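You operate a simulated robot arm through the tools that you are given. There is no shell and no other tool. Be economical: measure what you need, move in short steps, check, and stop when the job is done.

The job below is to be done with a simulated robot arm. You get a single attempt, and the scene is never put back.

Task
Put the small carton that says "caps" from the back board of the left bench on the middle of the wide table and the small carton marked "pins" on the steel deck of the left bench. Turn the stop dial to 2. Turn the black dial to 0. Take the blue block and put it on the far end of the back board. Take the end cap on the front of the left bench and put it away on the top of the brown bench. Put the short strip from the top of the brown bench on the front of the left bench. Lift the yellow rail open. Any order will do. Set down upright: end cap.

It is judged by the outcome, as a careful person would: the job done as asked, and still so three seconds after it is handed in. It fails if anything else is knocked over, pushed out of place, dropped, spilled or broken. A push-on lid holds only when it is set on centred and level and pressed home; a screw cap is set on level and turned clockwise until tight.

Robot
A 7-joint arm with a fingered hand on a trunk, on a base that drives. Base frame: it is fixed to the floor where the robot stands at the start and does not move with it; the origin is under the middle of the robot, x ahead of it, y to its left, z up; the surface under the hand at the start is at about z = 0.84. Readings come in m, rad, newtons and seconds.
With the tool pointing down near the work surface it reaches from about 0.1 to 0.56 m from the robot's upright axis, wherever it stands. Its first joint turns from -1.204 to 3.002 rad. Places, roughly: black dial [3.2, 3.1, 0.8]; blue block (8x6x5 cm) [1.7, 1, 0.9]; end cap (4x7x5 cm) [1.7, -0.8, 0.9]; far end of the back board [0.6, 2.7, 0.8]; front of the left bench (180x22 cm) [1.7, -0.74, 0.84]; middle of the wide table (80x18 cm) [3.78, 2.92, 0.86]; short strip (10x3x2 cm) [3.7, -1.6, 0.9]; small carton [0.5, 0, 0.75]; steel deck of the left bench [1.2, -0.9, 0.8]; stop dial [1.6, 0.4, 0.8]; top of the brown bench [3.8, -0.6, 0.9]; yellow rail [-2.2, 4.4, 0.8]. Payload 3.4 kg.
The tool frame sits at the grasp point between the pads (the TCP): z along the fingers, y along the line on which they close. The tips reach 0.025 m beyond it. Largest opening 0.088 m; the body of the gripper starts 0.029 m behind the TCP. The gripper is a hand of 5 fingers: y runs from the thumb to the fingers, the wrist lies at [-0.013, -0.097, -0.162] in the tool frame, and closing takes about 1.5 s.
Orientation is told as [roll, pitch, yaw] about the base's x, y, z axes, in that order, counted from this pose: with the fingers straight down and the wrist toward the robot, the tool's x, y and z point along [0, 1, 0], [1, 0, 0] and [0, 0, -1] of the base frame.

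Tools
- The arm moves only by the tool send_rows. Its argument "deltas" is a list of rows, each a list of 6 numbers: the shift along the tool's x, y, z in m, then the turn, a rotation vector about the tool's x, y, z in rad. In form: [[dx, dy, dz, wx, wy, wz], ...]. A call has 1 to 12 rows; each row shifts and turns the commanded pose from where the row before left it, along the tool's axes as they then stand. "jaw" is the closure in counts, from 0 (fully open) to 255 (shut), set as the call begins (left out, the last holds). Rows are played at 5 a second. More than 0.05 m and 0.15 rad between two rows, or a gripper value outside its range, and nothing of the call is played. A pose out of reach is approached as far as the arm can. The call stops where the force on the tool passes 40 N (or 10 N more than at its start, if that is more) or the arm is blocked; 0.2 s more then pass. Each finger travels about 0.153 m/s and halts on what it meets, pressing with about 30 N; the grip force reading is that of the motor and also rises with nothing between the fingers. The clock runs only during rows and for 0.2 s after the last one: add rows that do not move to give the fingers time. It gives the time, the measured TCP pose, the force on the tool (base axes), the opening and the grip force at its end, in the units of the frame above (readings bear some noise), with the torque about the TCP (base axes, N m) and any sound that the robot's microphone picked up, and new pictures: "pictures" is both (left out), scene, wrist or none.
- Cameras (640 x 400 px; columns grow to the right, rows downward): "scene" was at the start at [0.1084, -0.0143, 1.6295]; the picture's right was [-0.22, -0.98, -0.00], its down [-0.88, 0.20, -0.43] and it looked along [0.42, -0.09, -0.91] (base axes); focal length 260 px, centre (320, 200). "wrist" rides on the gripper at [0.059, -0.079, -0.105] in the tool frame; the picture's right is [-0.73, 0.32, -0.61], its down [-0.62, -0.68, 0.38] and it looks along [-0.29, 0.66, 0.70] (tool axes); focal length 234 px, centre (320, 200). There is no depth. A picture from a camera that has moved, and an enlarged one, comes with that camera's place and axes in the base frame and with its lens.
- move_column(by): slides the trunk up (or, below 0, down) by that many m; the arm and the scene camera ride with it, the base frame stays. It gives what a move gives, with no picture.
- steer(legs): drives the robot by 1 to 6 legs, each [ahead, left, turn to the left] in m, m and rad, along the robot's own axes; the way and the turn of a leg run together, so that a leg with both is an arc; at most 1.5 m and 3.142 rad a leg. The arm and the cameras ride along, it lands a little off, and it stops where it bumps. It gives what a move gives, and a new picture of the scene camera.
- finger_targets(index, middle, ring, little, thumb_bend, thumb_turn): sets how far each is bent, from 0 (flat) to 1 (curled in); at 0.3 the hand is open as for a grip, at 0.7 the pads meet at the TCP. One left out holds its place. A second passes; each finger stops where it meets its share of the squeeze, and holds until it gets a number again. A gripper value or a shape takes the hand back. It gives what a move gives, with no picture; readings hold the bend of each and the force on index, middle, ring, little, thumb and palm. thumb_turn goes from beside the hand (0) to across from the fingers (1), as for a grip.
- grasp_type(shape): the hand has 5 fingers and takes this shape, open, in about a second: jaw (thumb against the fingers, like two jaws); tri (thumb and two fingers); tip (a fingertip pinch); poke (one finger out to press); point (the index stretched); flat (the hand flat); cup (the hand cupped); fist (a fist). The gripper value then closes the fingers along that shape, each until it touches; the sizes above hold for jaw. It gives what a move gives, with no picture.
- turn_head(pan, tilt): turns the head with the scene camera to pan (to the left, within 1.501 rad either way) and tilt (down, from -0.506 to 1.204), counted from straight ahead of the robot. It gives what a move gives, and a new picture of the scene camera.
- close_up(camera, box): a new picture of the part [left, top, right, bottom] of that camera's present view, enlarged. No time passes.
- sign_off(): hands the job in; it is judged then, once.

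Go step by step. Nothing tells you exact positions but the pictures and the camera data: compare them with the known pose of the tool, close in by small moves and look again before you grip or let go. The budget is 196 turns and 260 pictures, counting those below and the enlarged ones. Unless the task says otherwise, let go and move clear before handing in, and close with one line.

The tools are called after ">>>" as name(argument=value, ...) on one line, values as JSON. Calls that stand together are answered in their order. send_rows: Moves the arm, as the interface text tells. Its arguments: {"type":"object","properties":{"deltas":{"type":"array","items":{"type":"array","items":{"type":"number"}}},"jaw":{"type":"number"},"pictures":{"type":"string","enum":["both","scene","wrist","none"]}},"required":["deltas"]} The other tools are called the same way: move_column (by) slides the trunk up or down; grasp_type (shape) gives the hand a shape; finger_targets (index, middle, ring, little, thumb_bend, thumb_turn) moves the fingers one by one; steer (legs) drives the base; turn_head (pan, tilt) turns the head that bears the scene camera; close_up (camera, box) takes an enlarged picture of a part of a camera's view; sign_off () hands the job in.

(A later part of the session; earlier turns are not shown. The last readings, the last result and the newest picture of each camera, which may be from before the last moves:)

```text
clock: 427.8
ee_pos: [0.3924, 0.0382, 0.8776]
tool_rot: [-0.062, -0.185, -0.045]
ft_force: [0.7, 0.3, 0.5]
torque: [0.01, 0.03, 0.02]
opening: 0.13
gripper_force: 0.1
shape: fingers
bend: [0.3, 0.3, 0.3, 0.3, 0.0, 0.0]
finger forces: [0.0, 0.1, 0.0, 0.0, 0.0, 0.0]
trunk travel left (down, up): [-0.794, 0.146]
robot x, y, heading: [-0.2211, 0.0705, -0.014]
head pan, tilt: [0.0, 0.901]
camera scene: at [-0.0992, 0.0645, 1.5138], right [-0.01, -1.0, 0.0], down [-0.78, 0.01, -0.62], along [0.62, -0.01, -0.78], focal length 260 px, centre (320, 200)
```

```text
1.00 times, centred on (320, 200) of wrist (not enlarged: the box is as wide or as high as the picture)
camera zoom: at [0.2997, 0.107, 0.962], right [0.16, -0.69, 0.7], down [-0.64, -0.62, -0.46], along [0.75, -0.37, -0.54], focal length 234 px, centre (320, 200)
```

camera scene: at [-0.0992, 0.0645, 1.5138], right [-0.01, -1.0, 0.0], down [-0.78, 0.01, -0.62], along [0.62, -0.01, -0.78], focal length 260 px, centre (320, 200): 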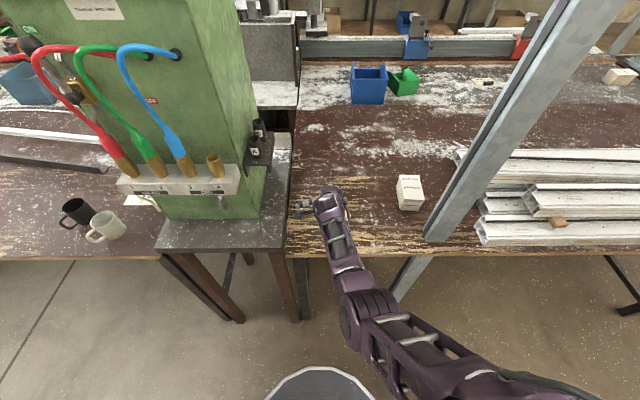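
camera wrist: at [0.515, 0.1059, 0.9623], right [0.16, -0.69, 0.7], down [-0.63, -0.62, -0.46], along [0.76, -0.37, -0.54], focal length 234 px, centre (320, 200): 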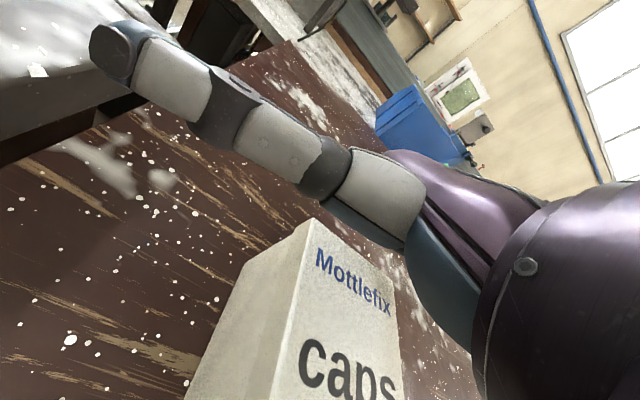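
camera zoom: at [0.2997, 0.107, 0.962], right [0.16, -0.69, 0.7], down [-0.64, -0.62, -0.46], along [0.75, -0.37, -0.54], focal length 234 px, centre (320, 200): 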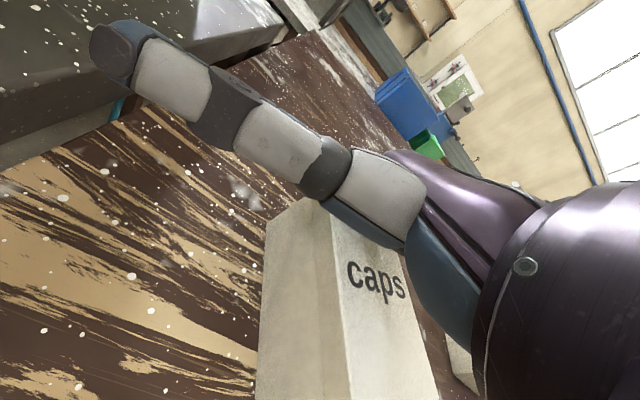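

The carton followed. Draw it 4 cm more, then lift away and re-pose the arm for gripping.

>>> steer(legs=[[-0.04, 0, 0]])

>>> move_column(by=0.145)

>>> steer(legs=[[-0.25, 0, 0]])

>>> grasp_type(shape="jaw")

>>> send_rows(deltas=[[0, -0.04, -0.01, 0.06, 0.02, 0], [0, -0.04, -0.01, 0.06, 0.02, 0], [0, -0.04, 0, 0.06, 0.02, 0], [0, -0.045, 0, 0, 0, 0], [0, -0.045, 0, 0, 0, 0], [0, -0.045, 0, 0, 0, 0], [0, 0, 0, 0, 0, -0.14], [0, 0, 0, 0, 0, -0.14], [0, 0, 0, 0, 0, -0.14], [0, 0, 0, 0, 0, -0.14], [0, 0, 0, 0, 0, -0.14], [0, 0, 0, 0, 0, -0.14]], pictures="none")

>>> send_rows(deltas=[[0, 0, 0, 0, 0, -0.14], [0, 0, 0, 0, 0, -0.14], [0, 0, 0, 0, 0, -0.14], [0, 0, 0, 0, 0, -0.14], [0, 0, 0, 0, 0, -0.14], [0, 0, 0, 0, 0, -0.1], [0, 0, 0, 0, 0, 0]], pictures="scene")

```text
clock: 428.7
ee_pos: [0.3537, 0.0365, 0.8771]
tool_rot: [-0.065, -0.185, -0.046]
ft_force: [-0.2, 0.3, -0.1]
torque: [0.02, 0.0, -0.02]
opening: 0.13
gripper_force: 0.1
shape: fingers
bend: [0.3, 0.3, 0.3, 0.3, 0.0, 0.0]
finger forces: [0.0, 0.1, 0.0, 0.0, 0.0, 0.0]
trunk travel left (down, up): [-0.794, 0.146]
robot x, y, heading: [-0.2644, 0.0691, -0.011]
head pan, tilt: [0.0, 0.901]
camera scene: at [-0.1371, 0.0648, 1.5136], right [-0.01, -1.0, 0.0], down [-0.78, 0.01, -0.62], along [0.62, 0.0, -0.78], focal length 260 px, centre (320, 200)
```

scene: 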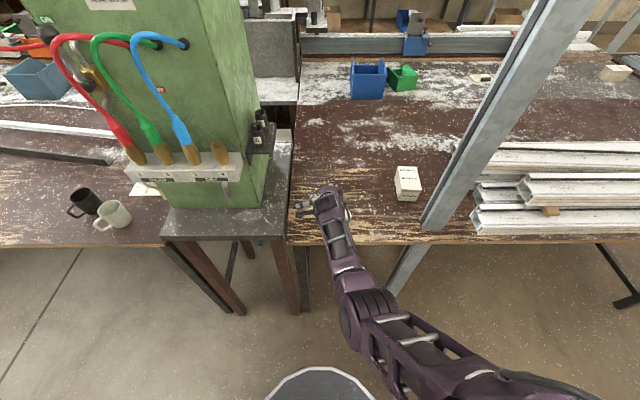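

```text
clock: 430.4
ee_pos: [0.3526, 0.0368, 1.0215]
tool_rot: [-0.064, -0.188, -0.046]
ft_force: [-0.1, 0.2, -0.7]
torque: [0.0, -0.04, -0.04]
opening: 0.1297
gripper_force: 0.2
shape: fingers
bend: [0.3, 0.3, 0.3, 0.3, 0.0, 0.0]
finger forces: [0.1, 0.0, 0.0, 0.0, 0.0, 0.0]
trunk travel left (down, up): [-0.939, 0.001]
robot x, y, heading: [-0.2655, 0.063, -0.007]
head pan, tilt: [0.0, 0.901]
```

```text
clock: 432.3
ee_pos: [0.1022, 0.0417, 1.0218]
tool_rot: [-0.065, -0.187, -0.043]
ft_force: [0.3, -0.2, -0.4]
torque: [0.0, 0.01, -0.03]
opening: 0.13
gripper_force: 0.0
shape: fingers
bend: [0.3, 0.3, 0.3, 0.3, 0.0, 0.0]
finger forces: [0.1, 0.0, 0.0, 0.1, 0.1, 0.1]
trunk travel left (down, up): [-0.939, 0.001]
robot x, y, heading: [-0.5101, 0.0684, -0.006]
head pan, tilt: [0.0, 0.901]
camera scene: at [-0.3886, 0.067, 1.6587], right [0.0, -1.0, 0.0], down [-0.78, 0.0, -0.62], along [0.62, 0.0, -0.78], focal length 260 px, centre (320, 200)
```

scene: 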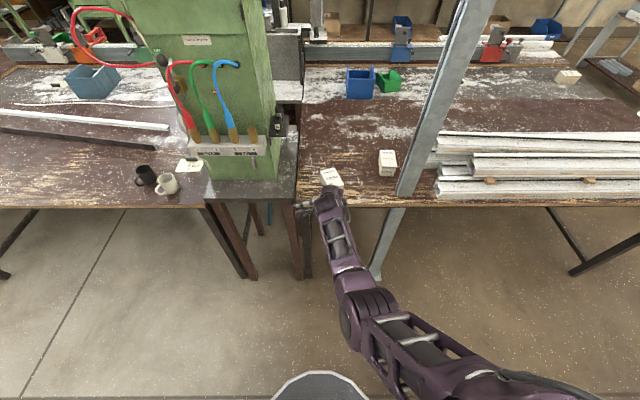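

```text
clock: 433.2
ee_pos: [0.1011, 0.0407, 1.0227]
tool_rot: [-0.064, -0.186, -0.044]
ft_force: [0.2, -0.3, -0.4]
torque: [0.0, 0.0, -0.02]
opening: 0.088
gripper_force: 0.0
shape: jaw
bend: [0.3, 0.3, 0.3, 0.3, 0.3, 0.97]
finger forces: [0.1, 0.0, 0.0, 0.1, 0.0, 0.0]
trunk travel left (down, up): [-0.939, 0.001]
robot x, y, heading: [-0.5135, 0.0673, -0.008]
head pan, tilt: [0.0, 0.901]
```

```text
clock: 433.8
ee_pos: [0.1008, 0.0032, 1.1265]
tool_rot: [-0.081, -0.277, -0.073]
ft_force: [-0.1, -0.4, 0.2]
torque: [0.0, 0.01, -0.01]
opening: 0.0878
gripper_force: 0.1
shape: jaw
bend: [0.3, 0.3, 0.3, 0.3, 0.3, 0.97]
finger forces: [0.0, 0.0, 0.0, 0.1, 0.0, 0.0]
trunk travel left (down, up): [-0.939, 0.001]
robot x, y, heading: [-0.5164, 0.0704, -0.004]
head pan, tilt: [0.0, 0.901]
stopped in row 3: the arm was blocked; the commanded pose is now the measured one
```

```text
clock: 435.4
ee_pos: [0.099, 0.0081, 1.124]
tool_rot: [-0.251, -0.136, 0.735]
ft_force: [0.3, 1.0, 0.1]
torque: [-0.03, -0.01, 0.02]
opening: 0.088
gripper_force: 0.1
shape: jaw
bend: [0.3, 0.3, 0.3, 0.3, 0.3, 0.97]
finger forces: [0.1, 0.0, 0.0, 0.0, 0.0, 0.0]
trunk travel left (down, up): [-0.939, 0.001]
robot x, y, heading: [-0.514, 0.0667, -0.01]
head pan, tilt: [0.0, 0.901]
camera scene: at [-0.3902, 0.0672, 1.6588], right [0.0, -1.0, 0.0], down [-0.78, 0.0, -0.62], along [0.62, 0.0, -0.78], focal length 260 px, centre (320, 200)
```

scene: 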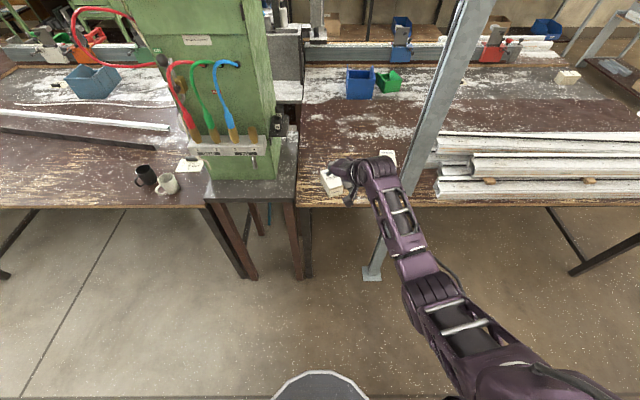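

The arm was near full stretch. Level the hand and retract while continuing the turn.

>>> send_rows(deltas=[[0.027, -0.03, 0, 0.045, 0.08, 0], [0.027, -0.03, 0, 0.045, 0.08, 0], [0.027, -0.03, 0, 0.045, 0.08, 0], [0.027, -0.03, 0.01, 0, 0, 0], [0.027, -0.03, 0.01, 0, 0, 0], [0.027, -0.03, 0.02, 0, 0, 0], [0, 0, 0.02, 0, 0, -0.14], [0, 0, 0.02, 0, 0, -0.14], [0, 0, 0, 0, 0, -0.14], [0, 0, 0, 0, 0, -0.14], [0, 0, 0, 0, 0, -0.14], [0, 0, 0, 0, 0, -0.13]], pictures="scene")

```text
clock: 438.0
ee_pos: [-0.1419, 0.0094, 1.0228]
tool_rot: [-0.009, 0.003, 1.55]
ft_force: [0.1, -0.9, -0.3]
torque: [-0.01, 0.01, 0.04]
opening: 0.0881
gripper_force: 0.0
shape: jaw
bend: [0.3, 0.3, 0.3, 0.3, 0.3, 0.97]
finger forces: [0.1, 0.1, 0.1, 0.0, 0.1, 0.1]
trunk travel left (down, up): [-0.939, 0.001]
robot x, y, heading: [-0.5171, 0.0713, -0.004]
head pan, tilt: [0.0, 0.901]
camera scene: at [-0.3895, 0.067, 1.6588], right [-0.01, -1.0, 0.0], down [-0.78, 0.0, -0.62], along [0.62, 0.0, -0.78], focal length 260 px, centre (320, 200)
```

scene: 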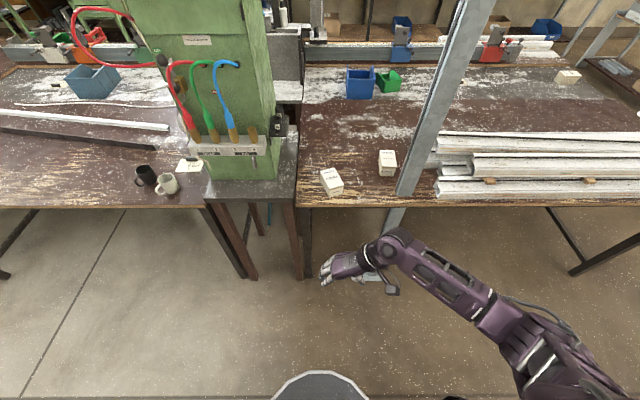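

Arm is in the good pose again. Zoom on the carton to get its pose.

>>> close_up(camera="scene", box=[290, 140, 420, 221])

```text
4.92 times, centred on (355, 180) of scene
camera zoom: at [-0.3895, 0.067, 1.6588], right [-0.01, -1.0, 0.0], down [-0.78, 0.0, -0.62], along [0.62, 0.0, -0.78], focal length 1282 px, centre (148, 296)
```

zoom: 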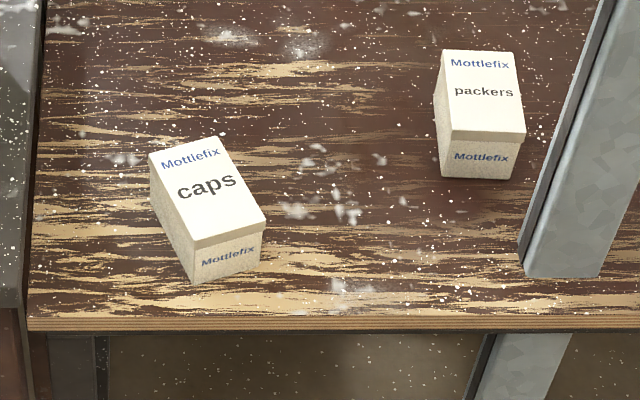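

Caps is centred at (0.336,0.019), yawed 20°. Drive in, with the hand rotated to match.

>>> send_rows(deltas=[[0, 0, 0, 0, 0, -0.125], [0, 0, 0, 0, 0, -0.125], [0, 0, 0, 0, 0, -0.12], [0, 0, 0, 0, 0, 0]], pictures="none")

>>> steer(legs=[[0, 0.05, 0], [0.43, 0, 0]])

>>> send_rows(deltas=[[0, 0, 0.01, 0, 0, 0], [0, 0, 0, 0, 0, 0]], pictures="wrist")

```text
clock: 439.0
ee_pos: [-0.1422, 0.0078, 1.0224]
tool_rot: [-0.005, 0.008, 1.92]
ft_force: [1.1, 0.6, -0.5]
torque: [0.0, -0.02, 0.0]
opening: 0.088
gripper_force: 0.1
shape: jaw
bend: [0.3, 0.3, 0.3, 0.3, 0.3, 0.97]
finger forces: [0.1, 0.0, 0.0, 0.1, 0.0, 0.0]
trunk travel left (down, up): [-0.939, 0.001]
robot x, y, heading: [-0.5143, 0.0712, -0.007]
head pan, tilt: [0.0, 0.901]
```

```text
clock: 442.2
ee_pos: [0.2832, 0.054, 1.0225]
tool_rot: [-0.007, 0.006, 1.913]
ft_force: [-0.9, 0.3, -0.4]
torque: [0.0, 0.0, 0.01]
opening: 0.0881
gripper_force: 0.1
shape: jaw
bend: [0.3, 0.3, 0.3, 0.3, 0.3, 0.97]
finger forces: [0.0, 0.0, 0.1, 0.0, 0.1, 0.1]
trunk travel left (down, up): [-0.939, 0.001]
robot x, y, heading: [-0.0912, 0.1197, -0.014]
head pan, tilt: [0.0, 0.901]
camera scene: at [0.0342, 0.1128, 1.6589], right [-0.01, -1.0, 0.0], down [-0.78, 0.01, -0.62], along [0.62, -0.01, -0.78], focal length 260 px, centre (320, 200)
```

scene: 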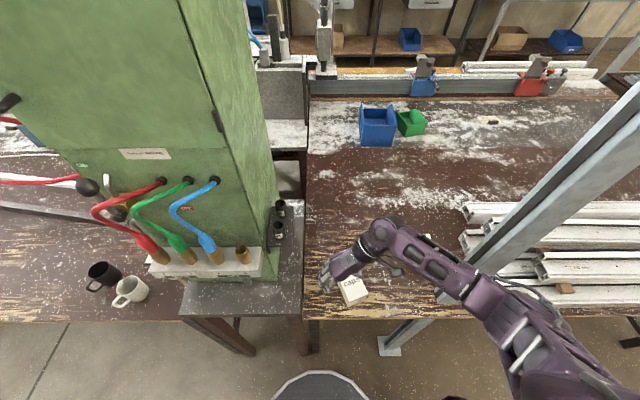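

```text
clock: 442.8
ee_pos: [0.2842, 0.0533, 1.0115]
tool_rot: [-0.006, 0.006, 1.913]
ft_force: [0.8, -0.4, 0.3]
torque: [-0.02, -0.02, 0.0]
opening: 0.0881
gripper_force: 0.0
shape: jaw
bend: [0.3, 0.3, 0.3, 0.3, 0.3, 0.97]
finger forces: [0.0, 0.0, 0.0, 0.0, 0.0, 0.1]
trunk travel left (down, up): [-0.939, 0.001]
robot x, y, heading: [-0.0895, 0.1149, -0.007]
head pan, tilt: [0.0, 0.901]
camera wrist: at [0.2541, -0.041, 1.1182], right [0.57, 0.55, 0.61], down [0.82, -0.43, -0.37], along [0.06, 0.71, -0.7], focal length 234 px, centre (320, 200)
```

wrist: 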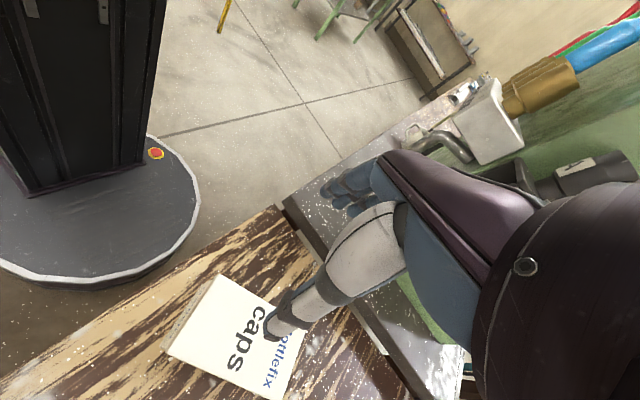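

Alignment matches. Move over the centre and descend.

>>> send_rows(deltas=[[-0.0175, -0.024, 0.015, 0, 0, 0], [-0.0175, -0.0245, 0.02, 0, 0, 0], [0, 0, 0.03, 0, 0, 0], [0, 0, 0, 0, 0, 0]], pictures="both")

```text
clock: 443.8
ee_pos: [0.3337, 0.0196, 0.948]
tool_rot: [-0.007, 0.007, 1.913]
ft_force: [0.8, -0.7, -0.3]
torque: [0.02, 0.03, -0.02]
opening: 0.0881
gripper_force: 0.1
shape: jaw
bend: [0.3, 0.3, 0.3, 0.3, 0.3, 0.97]
finger forces: [0.0, 0.0, 0.0, 0.0, 0.0, 0.0]
trunk travel left (down, up): [-0.939, 0.001]
robot x, y, heading: [-0.088, 0.1185, -0.015]
head pan, tilt: [0.0, 0.901]
camera scene: at [0.0351, 0.1125, 1.6588], right [-0.01, -1.0, 0.0], down [-0.78, 0.01, -0.62], along [0.62, -0.01, -0.78], focal length 260 px, centre (320, 200)
camera wrist: at [0.3044, -0.074, 1.0545], right [0.57, 0.55, 0.61], down [0.82, -0.43, -0.37], along [0.06, 0.71, -0.7], focal length 234 px, centre (320, 200)
```

scene: 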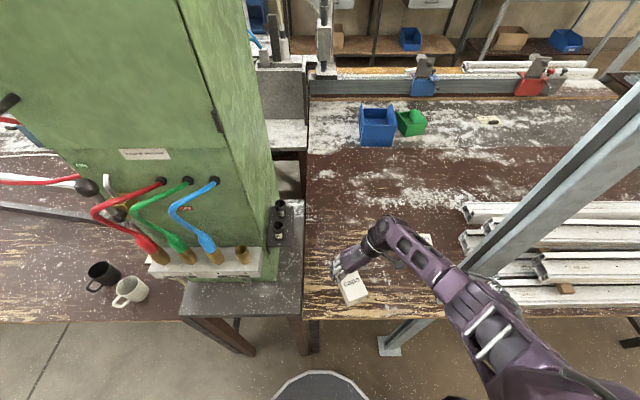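
wrist: 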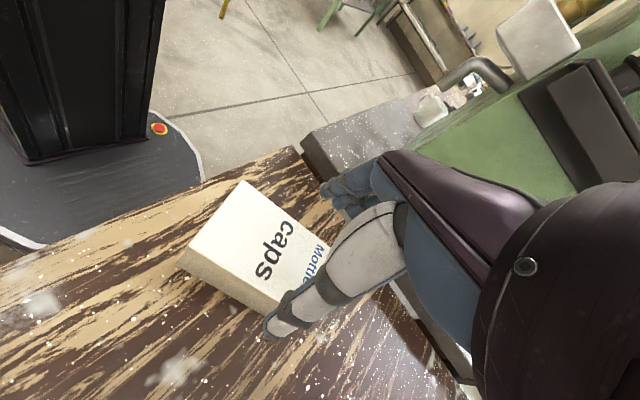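

Good straddle. Descend and grip.

>>> send_rows(deltas=[[0, 0, 0.03, 0, 0, 0], [0, 0, 0.02, 0, 0, 0], [0, 0, 0.013, 0, 0, 0], [0, 0, 0, 0, 0, 0]], pictures="wrist")

>>> send_rows(deltas=[[0, 0, 0, 0, 0, 0], [0, 0, 0, 0, 0, 0], [0, 0, 0, 0, 0, 0], [0, 0, 0, 0, 0, 0], [0, 0, 0, 0, 0, 0], [0, 0, 0, 0, 0, 0], [0, 0, 0, 0, 0, 0], [0, 0, 0, 0, 0, 0]], jaw=255, pictures="wrist")

```text
clock: 444.8
ee_pos: [0.3346, 0.0216, 0.8829]
tool_rot: [-0.007, 0.007, 1.913]
ft_force: [-0.2, 0.9, 2.7]
torque: [0.0, 0.06, -0.04]
opening: 0.0879
gripper_force: 0.0
shape: jaw
bend: [0.29, 0.3, 0.3, 0.3, 0.3, 0.97]
finger forces: [2.5, 0.0, 0.0, 0.1, 0.5, 0.0]
trunk travel left (down, up): [-0.939, 0.001]
robot x, y, heading: [-0.0886, 0.1153, -0.014]
head pan, tilt: [0.0, 0.901]
camera wrist: at [0.3045, -0.0745, 0.989], right [0.57, 0.55, 0.61], down [0.82, -0.43, -0.37], along [0.06, 0.71, -0.7], focal length 234 px, centre (320, 200)
```

wrist: 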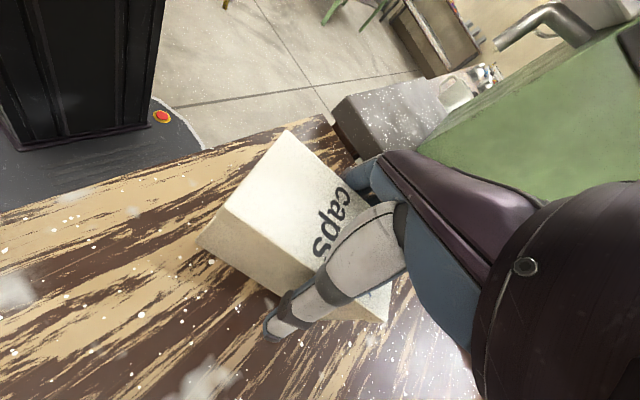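

```text
clock: 446.6
ee_pos: [0.3332, 0.0192, 0.8832]
tool_rot: [-0.003, 0.007, 1.913]
ft_force: [-0.3, 1.0, 3.5]
torque: [0.24, -0.02, 0.1]
opening: 0.0628
gripper_force: 29.7
shape: jaw
bend: [0.3, 0.4, 0.36, 0.31, 0.54, 0.98]
finger forces: [17.5, 11.9, 3.4, 2.4, 33.1, 0.1]
trunk travel left (down, up): [-0.939, 0.001]
robot x, y, heading: [-0.0904, 0.1119, -0.011]
head pan, tilt: [0.0, 0.901]
camera wrist: at [0.3043, -0.0746, 0.9891], right [0.57, 0.55, 0.61], down [0.82, -0.43, -0.37], along [0.06, 0.71, -0.7], focal length 234 px, centre (320, 200)
```

wrist: 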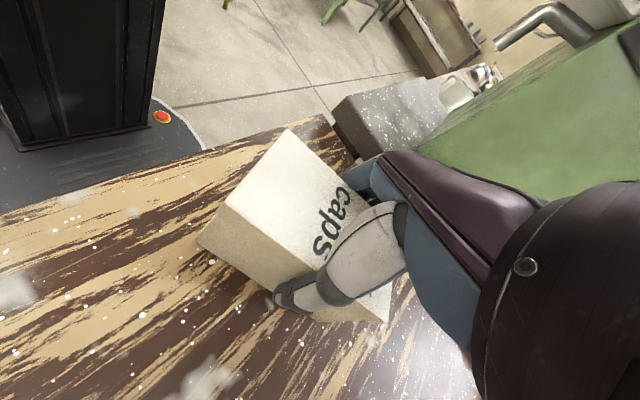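

Gripped. Lift, back out, and travel along the near side toward the far end corridor.

>>> send_rows(deltas=[[0, 0, -0.03, 0, 0, 0], [0, 0, -0.04, 0, 0, 0], [0, 0, -0.04, 0, 0, 0], [0, 0, -0.03, 0, 0, 0], [0, 0, 0, 0, 0, 0]], pictures="wrist")

>>> steer(legs=[[-0.4, 0, 0.01], [0, 1.3, 0], [0, 1.2, 0]])

```text
clock: 447.8
ee_pos: [0.3336, 0.0192, 1.0237]
tool_rot: [-0.005, 0.007, 1.914]
ft_force: [-0.8, 0.0, -1.9]
torque: [0.0, -0.03, -0.03]
opening: 0.062
gripper_force: 30.1
shape: jaw
bend: [0.31, 0.4, 0.36, 0.32, 0.54, 0.97]
finger forces: [16.1, 11.3, 3.3, 2.5, 32.9, 0.1]
trunk travel left (down, up): [-0.939, 0.001]
robot x, y, heading: [-0.0875, 0.1137, -0.01]
head pan, tilt: [0.0, 0.901]
camera wrist: at [0.3046, -0.0745, 1.1299], right [0.57, 0.55, 0.61], down [0.82, -0.43, -0.38], along [0.06, 0.71, -0.7], focal length 234 px, centre (320, 200)
```

wrist: 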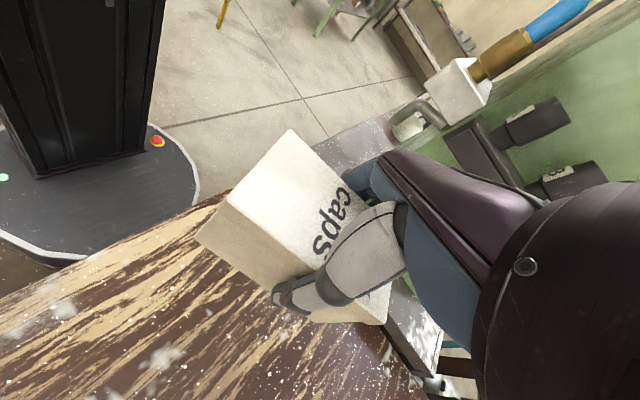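

```text
clock: 462.0
ee_pos: [-0.0271, 2.5026, 1.0245]
tool_rot: [-0.004, 0.007, 1.905]
ft_force: [0.2, -0.3, -0.3]
torque: [-0.01, -0.03, 0.0]
opening: 0.0622
gripper_force: 29.5
shape: jaw
bend: [0.31, 0.4, 0.36, 0.32, 0.54, 0.97]
finger forces: [16.2, 11.4, 3.3, 2.4, 32.9, 0.0]
trunk travel left (down, up): [-0.939, 0.001]
robot x, y, heading: [-0.4464, 2.6036, -0.02]
head pan, tilt: [0.0, 0.901]
camera scene: at [-0.3245, 2.5989, 1.6588], right [-0.02, -1.0, 0.0], down [-0.78, 0.02, -0.62], along [0.62, -0.01, -0.78], focal length 260 px, centre (320, 200)
```

scene: 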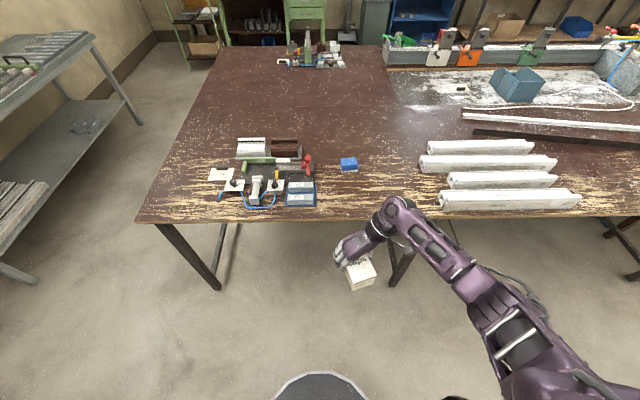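

Continue left, then through the far corridor.

>>> steer(legs=[[0, 1.24, 0.02], [1.4, 0, 0]])

>>> turn_head(pan=0, tilt=0.5)

```text
clock: 474.9
ee_pos: [1.4203, 3.6879, 1.0244]
tool_rot: [-0.003, 0.007, 1.895]
ft_force: [0.6, 0.3, -1.8]
torque: [-0.03, 0.01, 0.02]
opening: 0.0621
gripper_force: 30.1
shape: jaw
bend: [0.31, 0.4, 0.37, 0.32, 0.54, 0.97]
finger forces: [16.1, 11.4, 3.3, 2.4, 32.8, 0.0]
trunk travel left (down, up): [-0.939, 0.001]
robot x, y, heading: [0.9979, 3.7939, -0.031]
head pan, tilt: [0.0, 0.901]
camera scene: at [1.1237, 3.7877, 1.6588], right [-0.03, -1.0, 0.0], down [-0.78, 0.02, -0.62], along [0.62, -0.02, -0.78], focal length 260 px, centre (320, 200)
```

scene: 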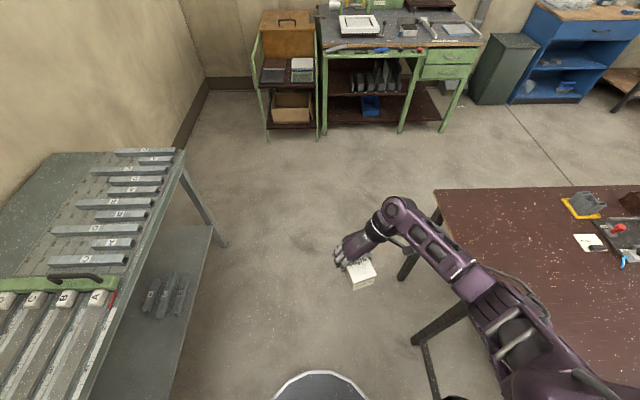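

```text
clock: 475.8
ee_pos: [1.4207, 3.6882, 1.0234]
tool_rot: [-0.006, 0.007, 1.894]
ft_force: [0.0, -0.5, -1.9]
torque: [-0.01, 0.0, -0.03]
opening: 0.0623
gripper_force: 30.1
shape: jaw
bend: [0.31, 0.4, 0.37, 0.32, 0.54, 0.97]
finger forces: [16.1, 11.4, 3.4, 2.4, 32.8, 0.0]
trunk travel left (down, up): [-0.939, 0.001]
robot x, y, heading: [0.9954, 3.7956, -0.029]
head pan, tilt: [0.0, 0.499]
camera scene: at [1.1394, 3.7873, 1.6926], right [-0.03, -1.0, 0.0], down [-0.48, 0.01, -0.88], along [0.88, -0.03, -0.48], focal length 260 px, centre (320, 200)
```

scene: 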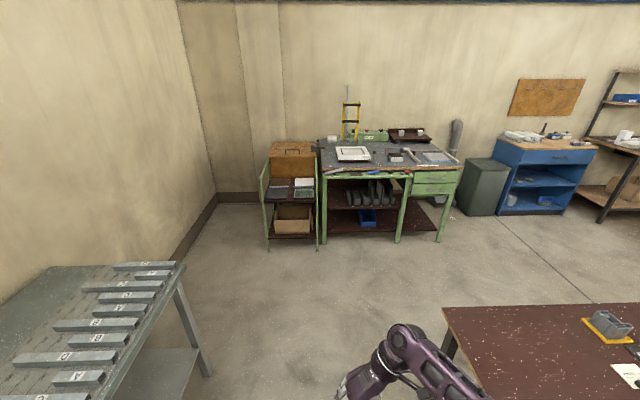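

The green "wide table" is ahead (front edge x≈3.15, y 2.4–3.75). Drive closer and inspect.

>>> steer(legs=[[1.35, 0, 0.03], [0, -0.85, 0]])

>>> turn_head(pan=0, tilt=0.7)

>>> close_up(camera="scene", box=[160, 20, 480, 220])

```text
clock: 486.6
ee_pos: [2.8149, 2.898, 1.0238]
tool_rot: [-0.006, 0.008, 1.985]
ft_force: [-0.1, -0.6, -0.7]
torque: [0.02, -0.04, -0.01]
opening: 0.0618
gripper_force: 29.8
shape: jaw
bend: [0.31, 0.4, 0.37, 0.32, 0.54, 0.97]
finger forces: [16.1, 11.4, 3.3, 2.5, 32.9, 0.1]
trunk travel left (down, up): [-0.939, 0.001]
robot x, y, heading: [2.3852, 2.9649, 0.062]
head pan, tilt: [0.0, 0.499]
camera scene: at [2.5261, 2.9719, 1.6927], right [0.06, -1.0, 0.0], down [-0.48, -0.03, -0.88], along [0.88, 0.05, -0.48], focal length 260 px, centre (320, 200)
```

scene: 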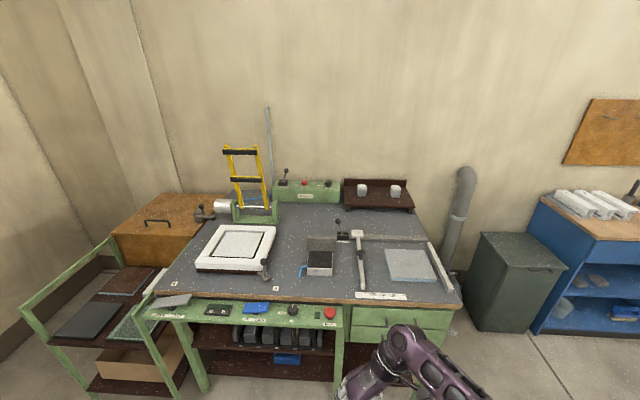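

```text
clock: 487.3
ee_pos: [2.8149, 2.8979, 1.0221]
tool_rot: [-0.006, 0.007, 1.985]
ft_force: [0.2, 0.0, -1.8]
torque: [0.02, 0.02, 0.01]
opening: 0.062
gripper_force: 30.2
shape: jaw
bend: [0.31, 0.4, 0.37, 0.32, 0.54, 0.97]
finger forces: [16.1, 11.4, 3.3, 2.5, 32.9, 0.1]
trunk travel left (down, up): [-0.939, 0.001]
robot x, y, heading: [2.3878, 2.9613, 0.059]
head pan, tilt: [0.0, 0.7]
camera scene: at [2.5202, 2.9707, 1.675], right [0.06, -1.0, 0.0], down [-0.64, -0.04, -0.77], along [0.76, 0.05, -0.64], focal length 260 px, centre (320, 200)
```

scene: 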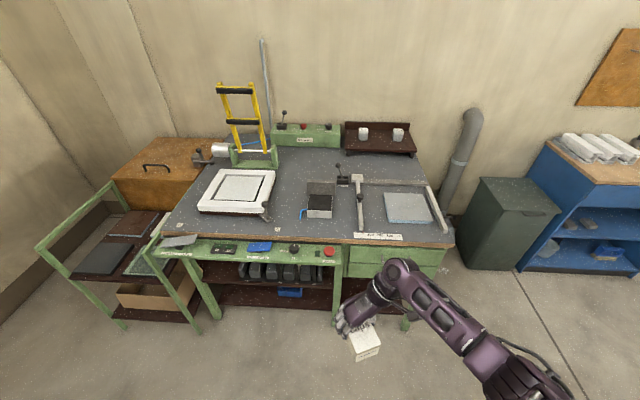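

```text
2.00 times, centred on (320, 120) of scene
camera zoom: at [2.5202, 2.9707, 1.675], right [0.06, -1.0, 0.0], down [-0.64, -0.04, -0.77], along [0.76, 0.05, -0.64], focal length 521 px, centre (320, 360)
```

zoom: 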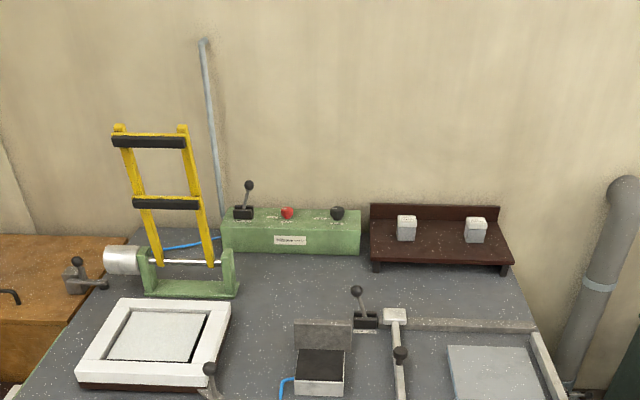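

The knob on the front panel at (294,248) is the black dial; the middle strip of the table lies behind the fixtures (x≈3.69–3.87). That's out of reach from the front, but its right part should be reachable from the table's right-front corner. Move there in steps.

>>> steer(legs=[[0, 0, -0.06], [0, -0.83, 0], [0.5, 0, 0]])

>>> turn_head(pan=0.3, tilt=0.75)

```text
clock: 494.7
ee_pos: [3.3062, 2.0434, 1.0239]
tool_rot: [-0.004, 0.008, 1.922]
ft_force: [-0.3, -0.5, -0.2]
torque: [0.02, -0.01, -0.01]
opening: 0.0619
gripper_force: 30.0
shape: jaw
bend: [0.31, 0.4, 0.37, 0.32, 0.54, 0.97]
finger forces: [16.1, 11.4, 3.3, 2.5, 32.9, 0.1]
trunk travel left (down, up): [-0.939, 0.001]
robot x, y, heading: [2.8841, 2.1347, 0.004]
head pan, tilt: [0.0, 0.7]
camera scene: at [3.0159, 2.1341, 1.675], right [0.0, -1.0, 0.0], down [-0.64, 0.0, -0.77], along [0.77, 0.0, -0.64], focal length 260 px, centre (320, 200)
```

scene: 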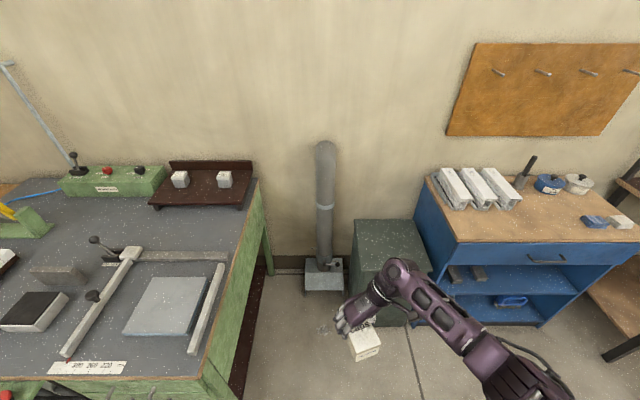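

```text
clock: 495.5
ee_pos: [3.3065, 2.0434, 1.023]
tool_rot: [-0.005, 0.006, 1.923]
ft_force: [0.9, 0.6, -0.6]
torque: [0.0, -0.02, 0.02]
opening: 0.0618
gripper_force: 29.9
shape: jaw
bend: [0.31, 0.4, 0.37, 0.32, 0.54, 0.97]
finger forces: [16.0, 11.4, 3.3, 2.5, 32.9, 0.1]
trunk travel left (down, up): [-0.939, 0.001]
robot x, y, heading: [2.8825, 2.1362, -0.002]
head pan, tilt: [0.3, 0.75]
camera scene: at [3.0114, 2.1584, 1.6707], right [0.3, -0.96, 0.0], down [-0.65, -0.2, -0.73], along [0.7, 0.22, -0.68], focal length 260 px, centre (320, 200)
```

scene: 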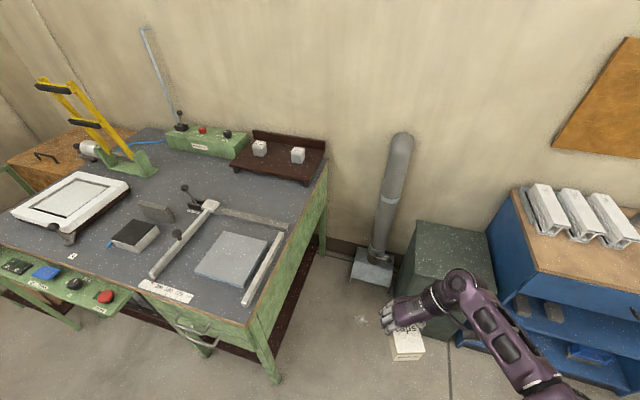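

The table's right edge is at y≈2.45; a bin and pipe bound the gap. I'll rotate the hand (with carton) so the wrist is behind it, then move to about (3.42,2.15) facing the table diagonally.

>>> send_rows(deltas=[[0, 0, 0, 0, 0, 0.145], [0, 0, 0, 0, 0, 0.145], [0, 0, 0, 0, 0, 0.145], [0, 0, 0, 0, 0, 0.145], [0, 0, 0, 0, 0, 0.145], [0, 0, 0, 0, 0, 0.145], [0, 0, 0, 0, 0, 0.145], [0, 0, 0, 0, 0, 0.145], [0, 0, 0, 0, 0, 0.145], [0, 0, 0, 0, 0, 0.145], [0, 0, 0, 0, 0, 0.145], [0, 0, 0, 0, 0, 0.145]], pictures="none")

>>> send_rows(deltas=[[0.03, 0, -0.01, 0, 0, 0.1], [0.03, 0, -0.01, 0, 0, 0.08], [0, 0, 0, 0, 0, 0]], pictures="none")

>>> steer(legs=[[0.2, 0, 0], [0, 0, 0.95]])

```text
clock: 498.1
ee_pos: [3.3068, 2.0426, 1.0237]
tool_rot: [-0.008, -0.006, 0.18]
ft_force: [-0.2, 0.0, -0.6]
torque: [0.01, 0.0, 0.01]
opening: 0.0618
gripper_force: 30.3
shape: jaw
bend: [0.31, 0.41, 0.37, 0.32, 0.54, 0.97]
finger forces: [15.8, 11.3, 3.4, 2.4, 32.6, 0.1]
trunk travel left (down, up): [-0.939, 0.001]
robot x, y, heading: [2.8831, 2.1395, -0.005]
head pan, tilt: [0.3, 0.75]
```

```text
clock: 498.9
ee_pos: [3.2991, 2.1001, 1.0432]
tool_rot: [-0.004, -0.007, 0.002]
ft_force: [0.3, -0.2, -0.9]
torque: [-0.01, 0.03, 0.0]
opening: 0.0615
gripper_force: 30.1
shape: jaw
bend: [0.31, 0.41, 0.37, 0.32, 0.54, 0.97]
finger forces: [15.7, 11.2, 3.3, 2.6, 32.5, 0.0]
trunk travel left (down, up): [-0.939, 0.001]
robot x, y, heading: [2.885, 2.1358, -0.004]
head pan, tilt: [0.3, 0.75]
```

```text
clock: 502.9
ee_pos: [3.3455, 2.4562, 1.0436]
tool_rot: [-0.006, -0.006, 0.964]
ft_force: [0.0, -0.5, -0.8]
torque: [-0.02, 0.0, 0.0]
opening: 0.0617
gripper_force: 30.5
shape: jaw
bend: [0.31, 0.41, 0.37, 0.33, 0.55, 0.97]
finger forces: [15.3, 11.2, 3.5, 2.5, 31.7, 0.0]
trunk travel left (down, up): [-0.939, 0.001]
robot x, y, heading: [3.0781, 2.1356, 0.961]
head pan, tilt: [0.3, 0.75]
camera scene: at [3.1323, 2.2539, 1.6707], right [0.95, -0.3, 0.0], down [-0.21, -0.65, -0.73], along [0.22, 0.7, -0.68], focal length 260 px, centre (320, 200)
```

scene: 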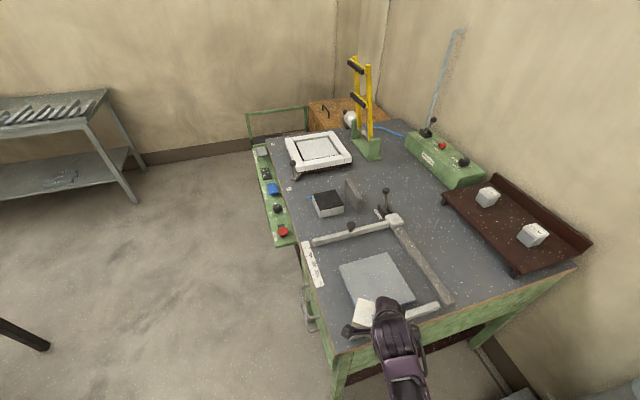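

Slide the base toward the gap (world +x) keeping the heading.

>>> steer(legs=[[0.23, -0.29, 0]])

>>> turn_head(pan=0, tilt=0.9)

```text
clock: 505.3
ee_pos: [3.7188, 2.4785, 1.044]
tool_rot: [-0.005, -0.008, 0.96]
ft_force: [-0.2, 0.5, -1.6]
torque: [0.0, -0.01, -0.03]
opening: 0.0619
gripper_force: 29.7
shape: jaw
bend: [0.31, 0.41, 0.37, 0.33, 0.55, 0.97]
finger forces: [15.2, 11.2, 3.4, 2.5, 31.8, 0.0]
trunk travel left (down, up): [-0.939, 0.001]
robot x, y, heading: [3.4534, 2.157, 0.959]
head pan, tilt: [0.3, 0.75]
camera scene: at [3.5046, 2.2763, 1.6707], right [0.95, -0.31, 0.0], down [-0.21, -0.65, -0.73], along [0.22, 0.7, -0.68], focal length 260 px, centre (320, 200)
```

scene: 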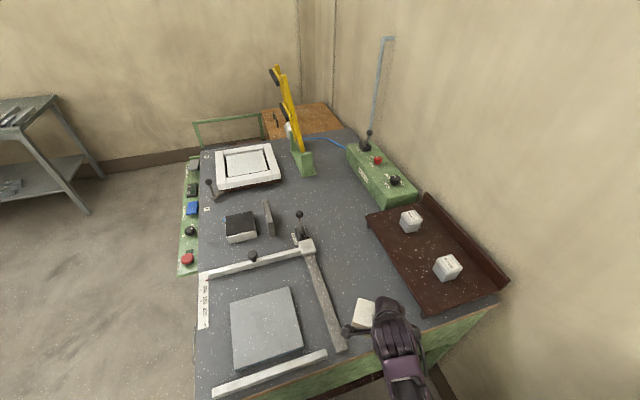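

```text
clock: 506.1
ee_pos: [3.719, 2.4778, 1.0434]
tool_rot: [-0.004, -0.007, 0.961]
ft_force: [-0.3, -0.6, -1.4]
torque: [0.02, 0.0, -0.01]
opening: 0.0617
gripper_force: 29.7
shape: jaw
bend: [0.31, 0.41, 0.37, 0.33, 0.55, 0.97]
finger forces: [15.2, 11.2, 3.4, 2.4, 31.8, 0.0]
trunk travel left (down, up): [-0.939, 0.001]
robot x, y, heading: [3.4517, 2.1573, 0.958]
head pan, tilt: [0.0, 0.901]
camera scene: at [3.5238, 2.2594, 1.6588], right [0.82, -0.57, 0.0], down [-0.45, -0.64, -0.62], along [0.36, 0.51, -0.78], focal length 260 px, centre (320, 200)
```

scene: 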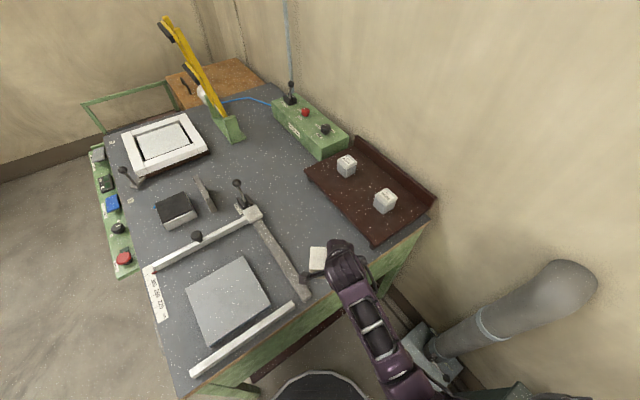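

The free strip lies between the L-rail and the brown tray. Extend to (3.775,2.62) at height, then lower.

>>> send_rows(deltas=[[0.009, 0.037, 0, 0, 0, 0], [0.009, 0.037, 0, 0, 0, 0], [0.009, 0.037, 0, 0, 0, 0], [0.009, 0.037, 0, 0, 0, 0], [0, 0, 0, 0, 0, 0]], pictures="none")

>>> move_column(by=-0.08)

>>> send_rows(deltas=[[0, 0, 0, 0, 0, 0]], pictures="both")

```text
clock: 507.3
ee_pos: [3.7711, 2.6213, 1.0462]
tool_rot: [-0.005, -0.007, 0.962]
ft_force: [0.4, 0.2, -0.6]
torque: [-0.01, 0.0, -0.02]
opening: 0.0615
gripper_force: 30.0
shape: jaw
bend: [0.31, 0.41, 0.37, 0.33, 0.55, 0.97]
finger forces: [14.9, 11.2, 3.4, 2.4, 31.4, 0.0]
trunk travel left (down, up): [-0.939, 0.001]
robot x, y, heading: [3.4507, 2.1593, 0.957]
head pan, tilt: [0.0, 0.901]
```

```text
clock: 508.5
ee_pos: [3.7717, 2.6206, 0.9651]
tool_rot: [-0.005, -0.007, 0.962]
ft_force: [0.8, 0.0, -1.7]
torque: [-0.01, -0.03, 0.01]
opening: 0.0617
gripper_force: 30.1
shape: jaw
bend: [0.31, 0.41, 0.37, 0.33, 0.55, 0.97]
finger forces: [15.0, 11.2, 3.3, 2.6, 31.5, 0.0]
trunk travel left (down, up): [-0.859, 0.081]
robot x, y, heading: [3.4548, 2.1659, 0.955]
head pan, tilt: [0.0, 0.901]
```

```text
clock: 508.9
ee_pos: [3.7731, 2.6208, 0.9648]
tool_rot: [-0.005, -0.008, 0.962]
ft_force: [0.0, -0.2, -0.8]
torque: [-0.03, -0.04, -0.03]
opening: 0.0618
gripper_force: 29.8
shape: jaw
bend: [0.31, 0.41, 0.37, 0.33, 0.55, 0.97]
finger forces: [14.9, 11.1, 3.5, 2.5, 31.5, 0.0]
trunk travel left (down, up): [-0.859, 0.081]
robot x, y, heading: [3.4539, 2.1602, 0.961]
head pan, tilt: [0.0, 0.901]
camera scene: at [3.5237, 2.2594, 1.5788], right [0.82, -0.57, 0.0], down [-0.45, -0.64, -0.62], along [0.36, 0.51, -0.78], focal length 260 px, centre (320, 200)
camera wrist: at [3.6785, 2.5889, 1.0695], right [0.78, -0.15, 0.61], down [0.12, -0.91, -0.38], along [0.62, 0.37, -0.69], focal length 234 px, centre (320, 200)
```

scene: 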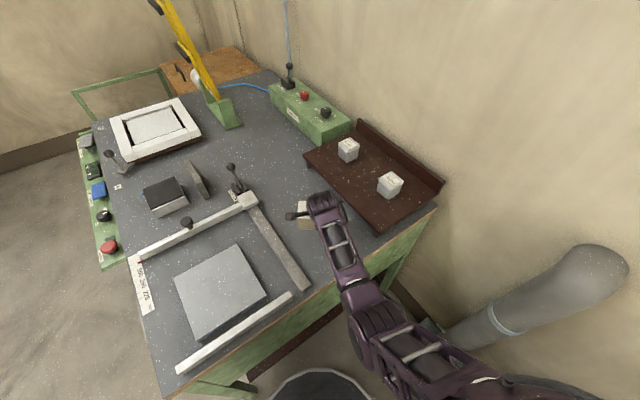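
wrist: 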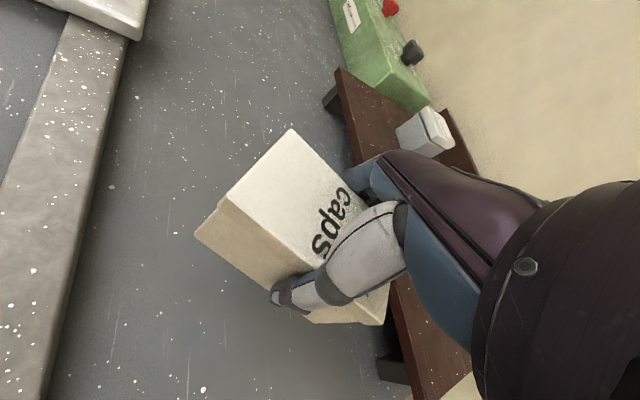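

Clear of rail and tray. Lower by trunk to contact.

>>> move_column(by=-0.05)

>>> move_column(by=-0.008)

>>> move_column(by=-0.005)

```text
clock: 509.8
ee_pos: [3.7721, 2.621, 0.9149]
tool_rot: [-0.005, -0.006, 0.96]
ft_force: [0.5, -0.6, -1.3]
torque: [-0.02, -0.01, 0.02]
opening: 0.0619
gripper_force: 29.9
shape: jaw
bend: [0.31, 0.41, 0.37, 0.33, 0.55, 0.97]
finger forces: [14.9, 11.1, 3.4, 2.5, 31.6, 0.1]
trunk travel left (down, up): [-0.809, 0.131]
robot x, y, heading: [3.4502, 2.1582, 0.957]
head pan, tilt: [0.0, 0.901]
```

```text
clock: 510.4
ee_pos: [3.7719, 2.6213, 0.9073]
tool_rot: [-0.007, -0.008, 0.959]
ft_force: [0.4, -0.7, -1.5]
torque: [-0.01, -0.04, -0.01]
opening: 0.0613
gripper_force: 30.1
shape: jaw
bend: [0.31, 0.41, 0.37, 0.33, 0.55, 0.97]
finger forces: [14.9, 11.2, 3.3, 2.5, 31.5, 0.0]
trunk travel left (down, up): [-0.801, 0.139]
robot x, y, heading: [3.4521, 2.1551, 0.955]
head pan, tilt: [0.0, 0.901]
```

```text
clock: 510.9
ee_pos: [3.7729, 2.6211, 0.903]
tool_rot: [-0.006, -0.01, 0.961]
ft_force: [-0.4, 0.2, 6.0]
torque: [-0.01, -0.28, 0.02]
opening: 0.0615
gripper_force: 29.7
shape: jaw
bend: [0.31, 0.41, 0.37, 0.32, 0.55, 0.97]
finger forces: [14.6, 11.3, 3.8, 3.5, 32.3, 0.0]
trunk travel left (down, up): [-0.796, 0.144]
robot x, y, heading: [3.45, 2.1568, 0.954]
head pan, tilt: [0.0, 0.901]
```

Contact (6 N). Release, lift by the trunk and retract.

>>> send_rows(deltas=[[0, 0, 0, 0, 0, 0], [0, 0, 0, 0, 0, 0], [0, 0, 0, 0, 0, 0], [0, 0, 0, 0, 0, 0], [0, 0, 0, 0, 0, 0], [0, 0, 0, 0, 0, 0]], jaw=0, pictures="wrist")

>>> move_column(by=0.14)

>>> send_rows(deltas=[[-0.009, -0.037, 0, 0, 0, 0], [-0.009, -0.037, 0, 0, 0, 0], [-0.009, -0.037, 0, 0, 0, 0], [-0.009, -0.037, 0, 0, 0, 0], [0, 0, 0, 0, 0, 0]], pictures="scene")

```text
clock: 512.3
ee_pos: [3.7734, 2.6201, 0.9022]
tool_rot: [-0.005, -0.007, 0.962]
ft_force: [-0.1, 1.4, 2.8]
torque: [-0.01, 0.0, -0.04]
opening: 0.0883
gripper_force: 0.0
shape: jaw
bend: [0.29, 0.3, 0.3, 0.3, 0.3, 0.97]
finger forces: [2.3, 0.0, 0.0, 0.0, 1.3, 0.0]
trunk travel left (down, up): [-0.796, 0.144]
robot x, y, heading: [3.4519, 2.1552, 0.958]
head pan, tilt: [0.0, 0.901]
camera wrist: at [3.6782, 2.5886, 1.0067], right [0.77, -0.15, 0.61], down [0.13, -0.91, -0.39], along [0.62, 0.38, -0.69], focal length 234 px, centre (320, 200)
```

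wrist: 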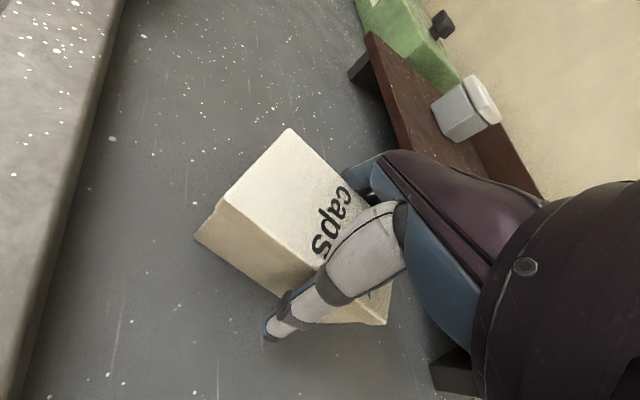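

```text
clock: 514.0
ee_pos: [3.7718, 2.6211, 1.0424]
tool_rot: [-0.005, -0.006, 0.962]
ft_force: [-0.2, -0.1, -0.9]
torque: [0.01, 0.01, -0.02]
opening: 0.0879
gripper_force: 0.1
shape: jaw
bend: [0.3, 0.3, 0.3, 0.3, 0.3, 0.97]
finger forces: [0.0, 0.0, 0.0, 0.1, 0.1, 0.0]
trunk travel left (down, up): [-0.936, 0.004]
robot x, y, heading: [3.4564, 2.1561, 0.962]
head pan, tilt: [0.0, 0.901]
```

```text
clock: 515.2
ee_pos: [3.7182, 2.4783, 1.0391]
tool_rot: [-0.006, -0.006, 0.962]
ft_force: [0.3, 0.2, -0.4]
torque: [-0.01, 0.02, 0.0]
opening: 0.088
gripper_force: 0.1
shape: jaw
bend: [0.3, 0.3, 0.3, 0.3, 0.3, 0.97]
finger forces: [0.0, 0.0, 0.0, 0.0, 0.1, 0.0]
trunk travel left (down, up): [-0.936, 0.004]
robot x, y, heading: [3.4495, 2.1599, 0.96]
head pan, tilt: [0.0, 0.901]
camera scene: at [3.5241, 2.2605, 1.6557], right [0.82, -0.57, 0.0], down [-0.45, -0.64, -0.62], along [0.36, 0.51, -0.78], focal length 260 px, centre (320, 200)
```

scene: 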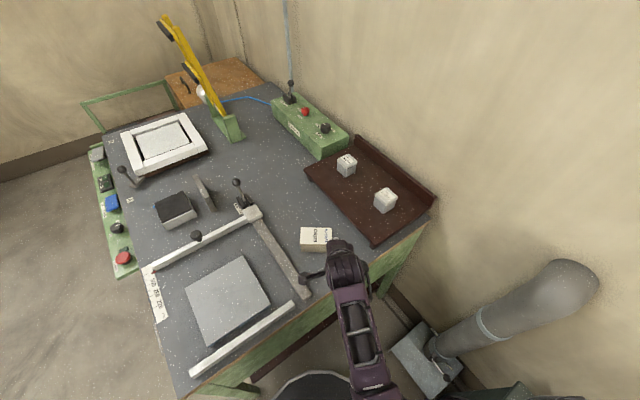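

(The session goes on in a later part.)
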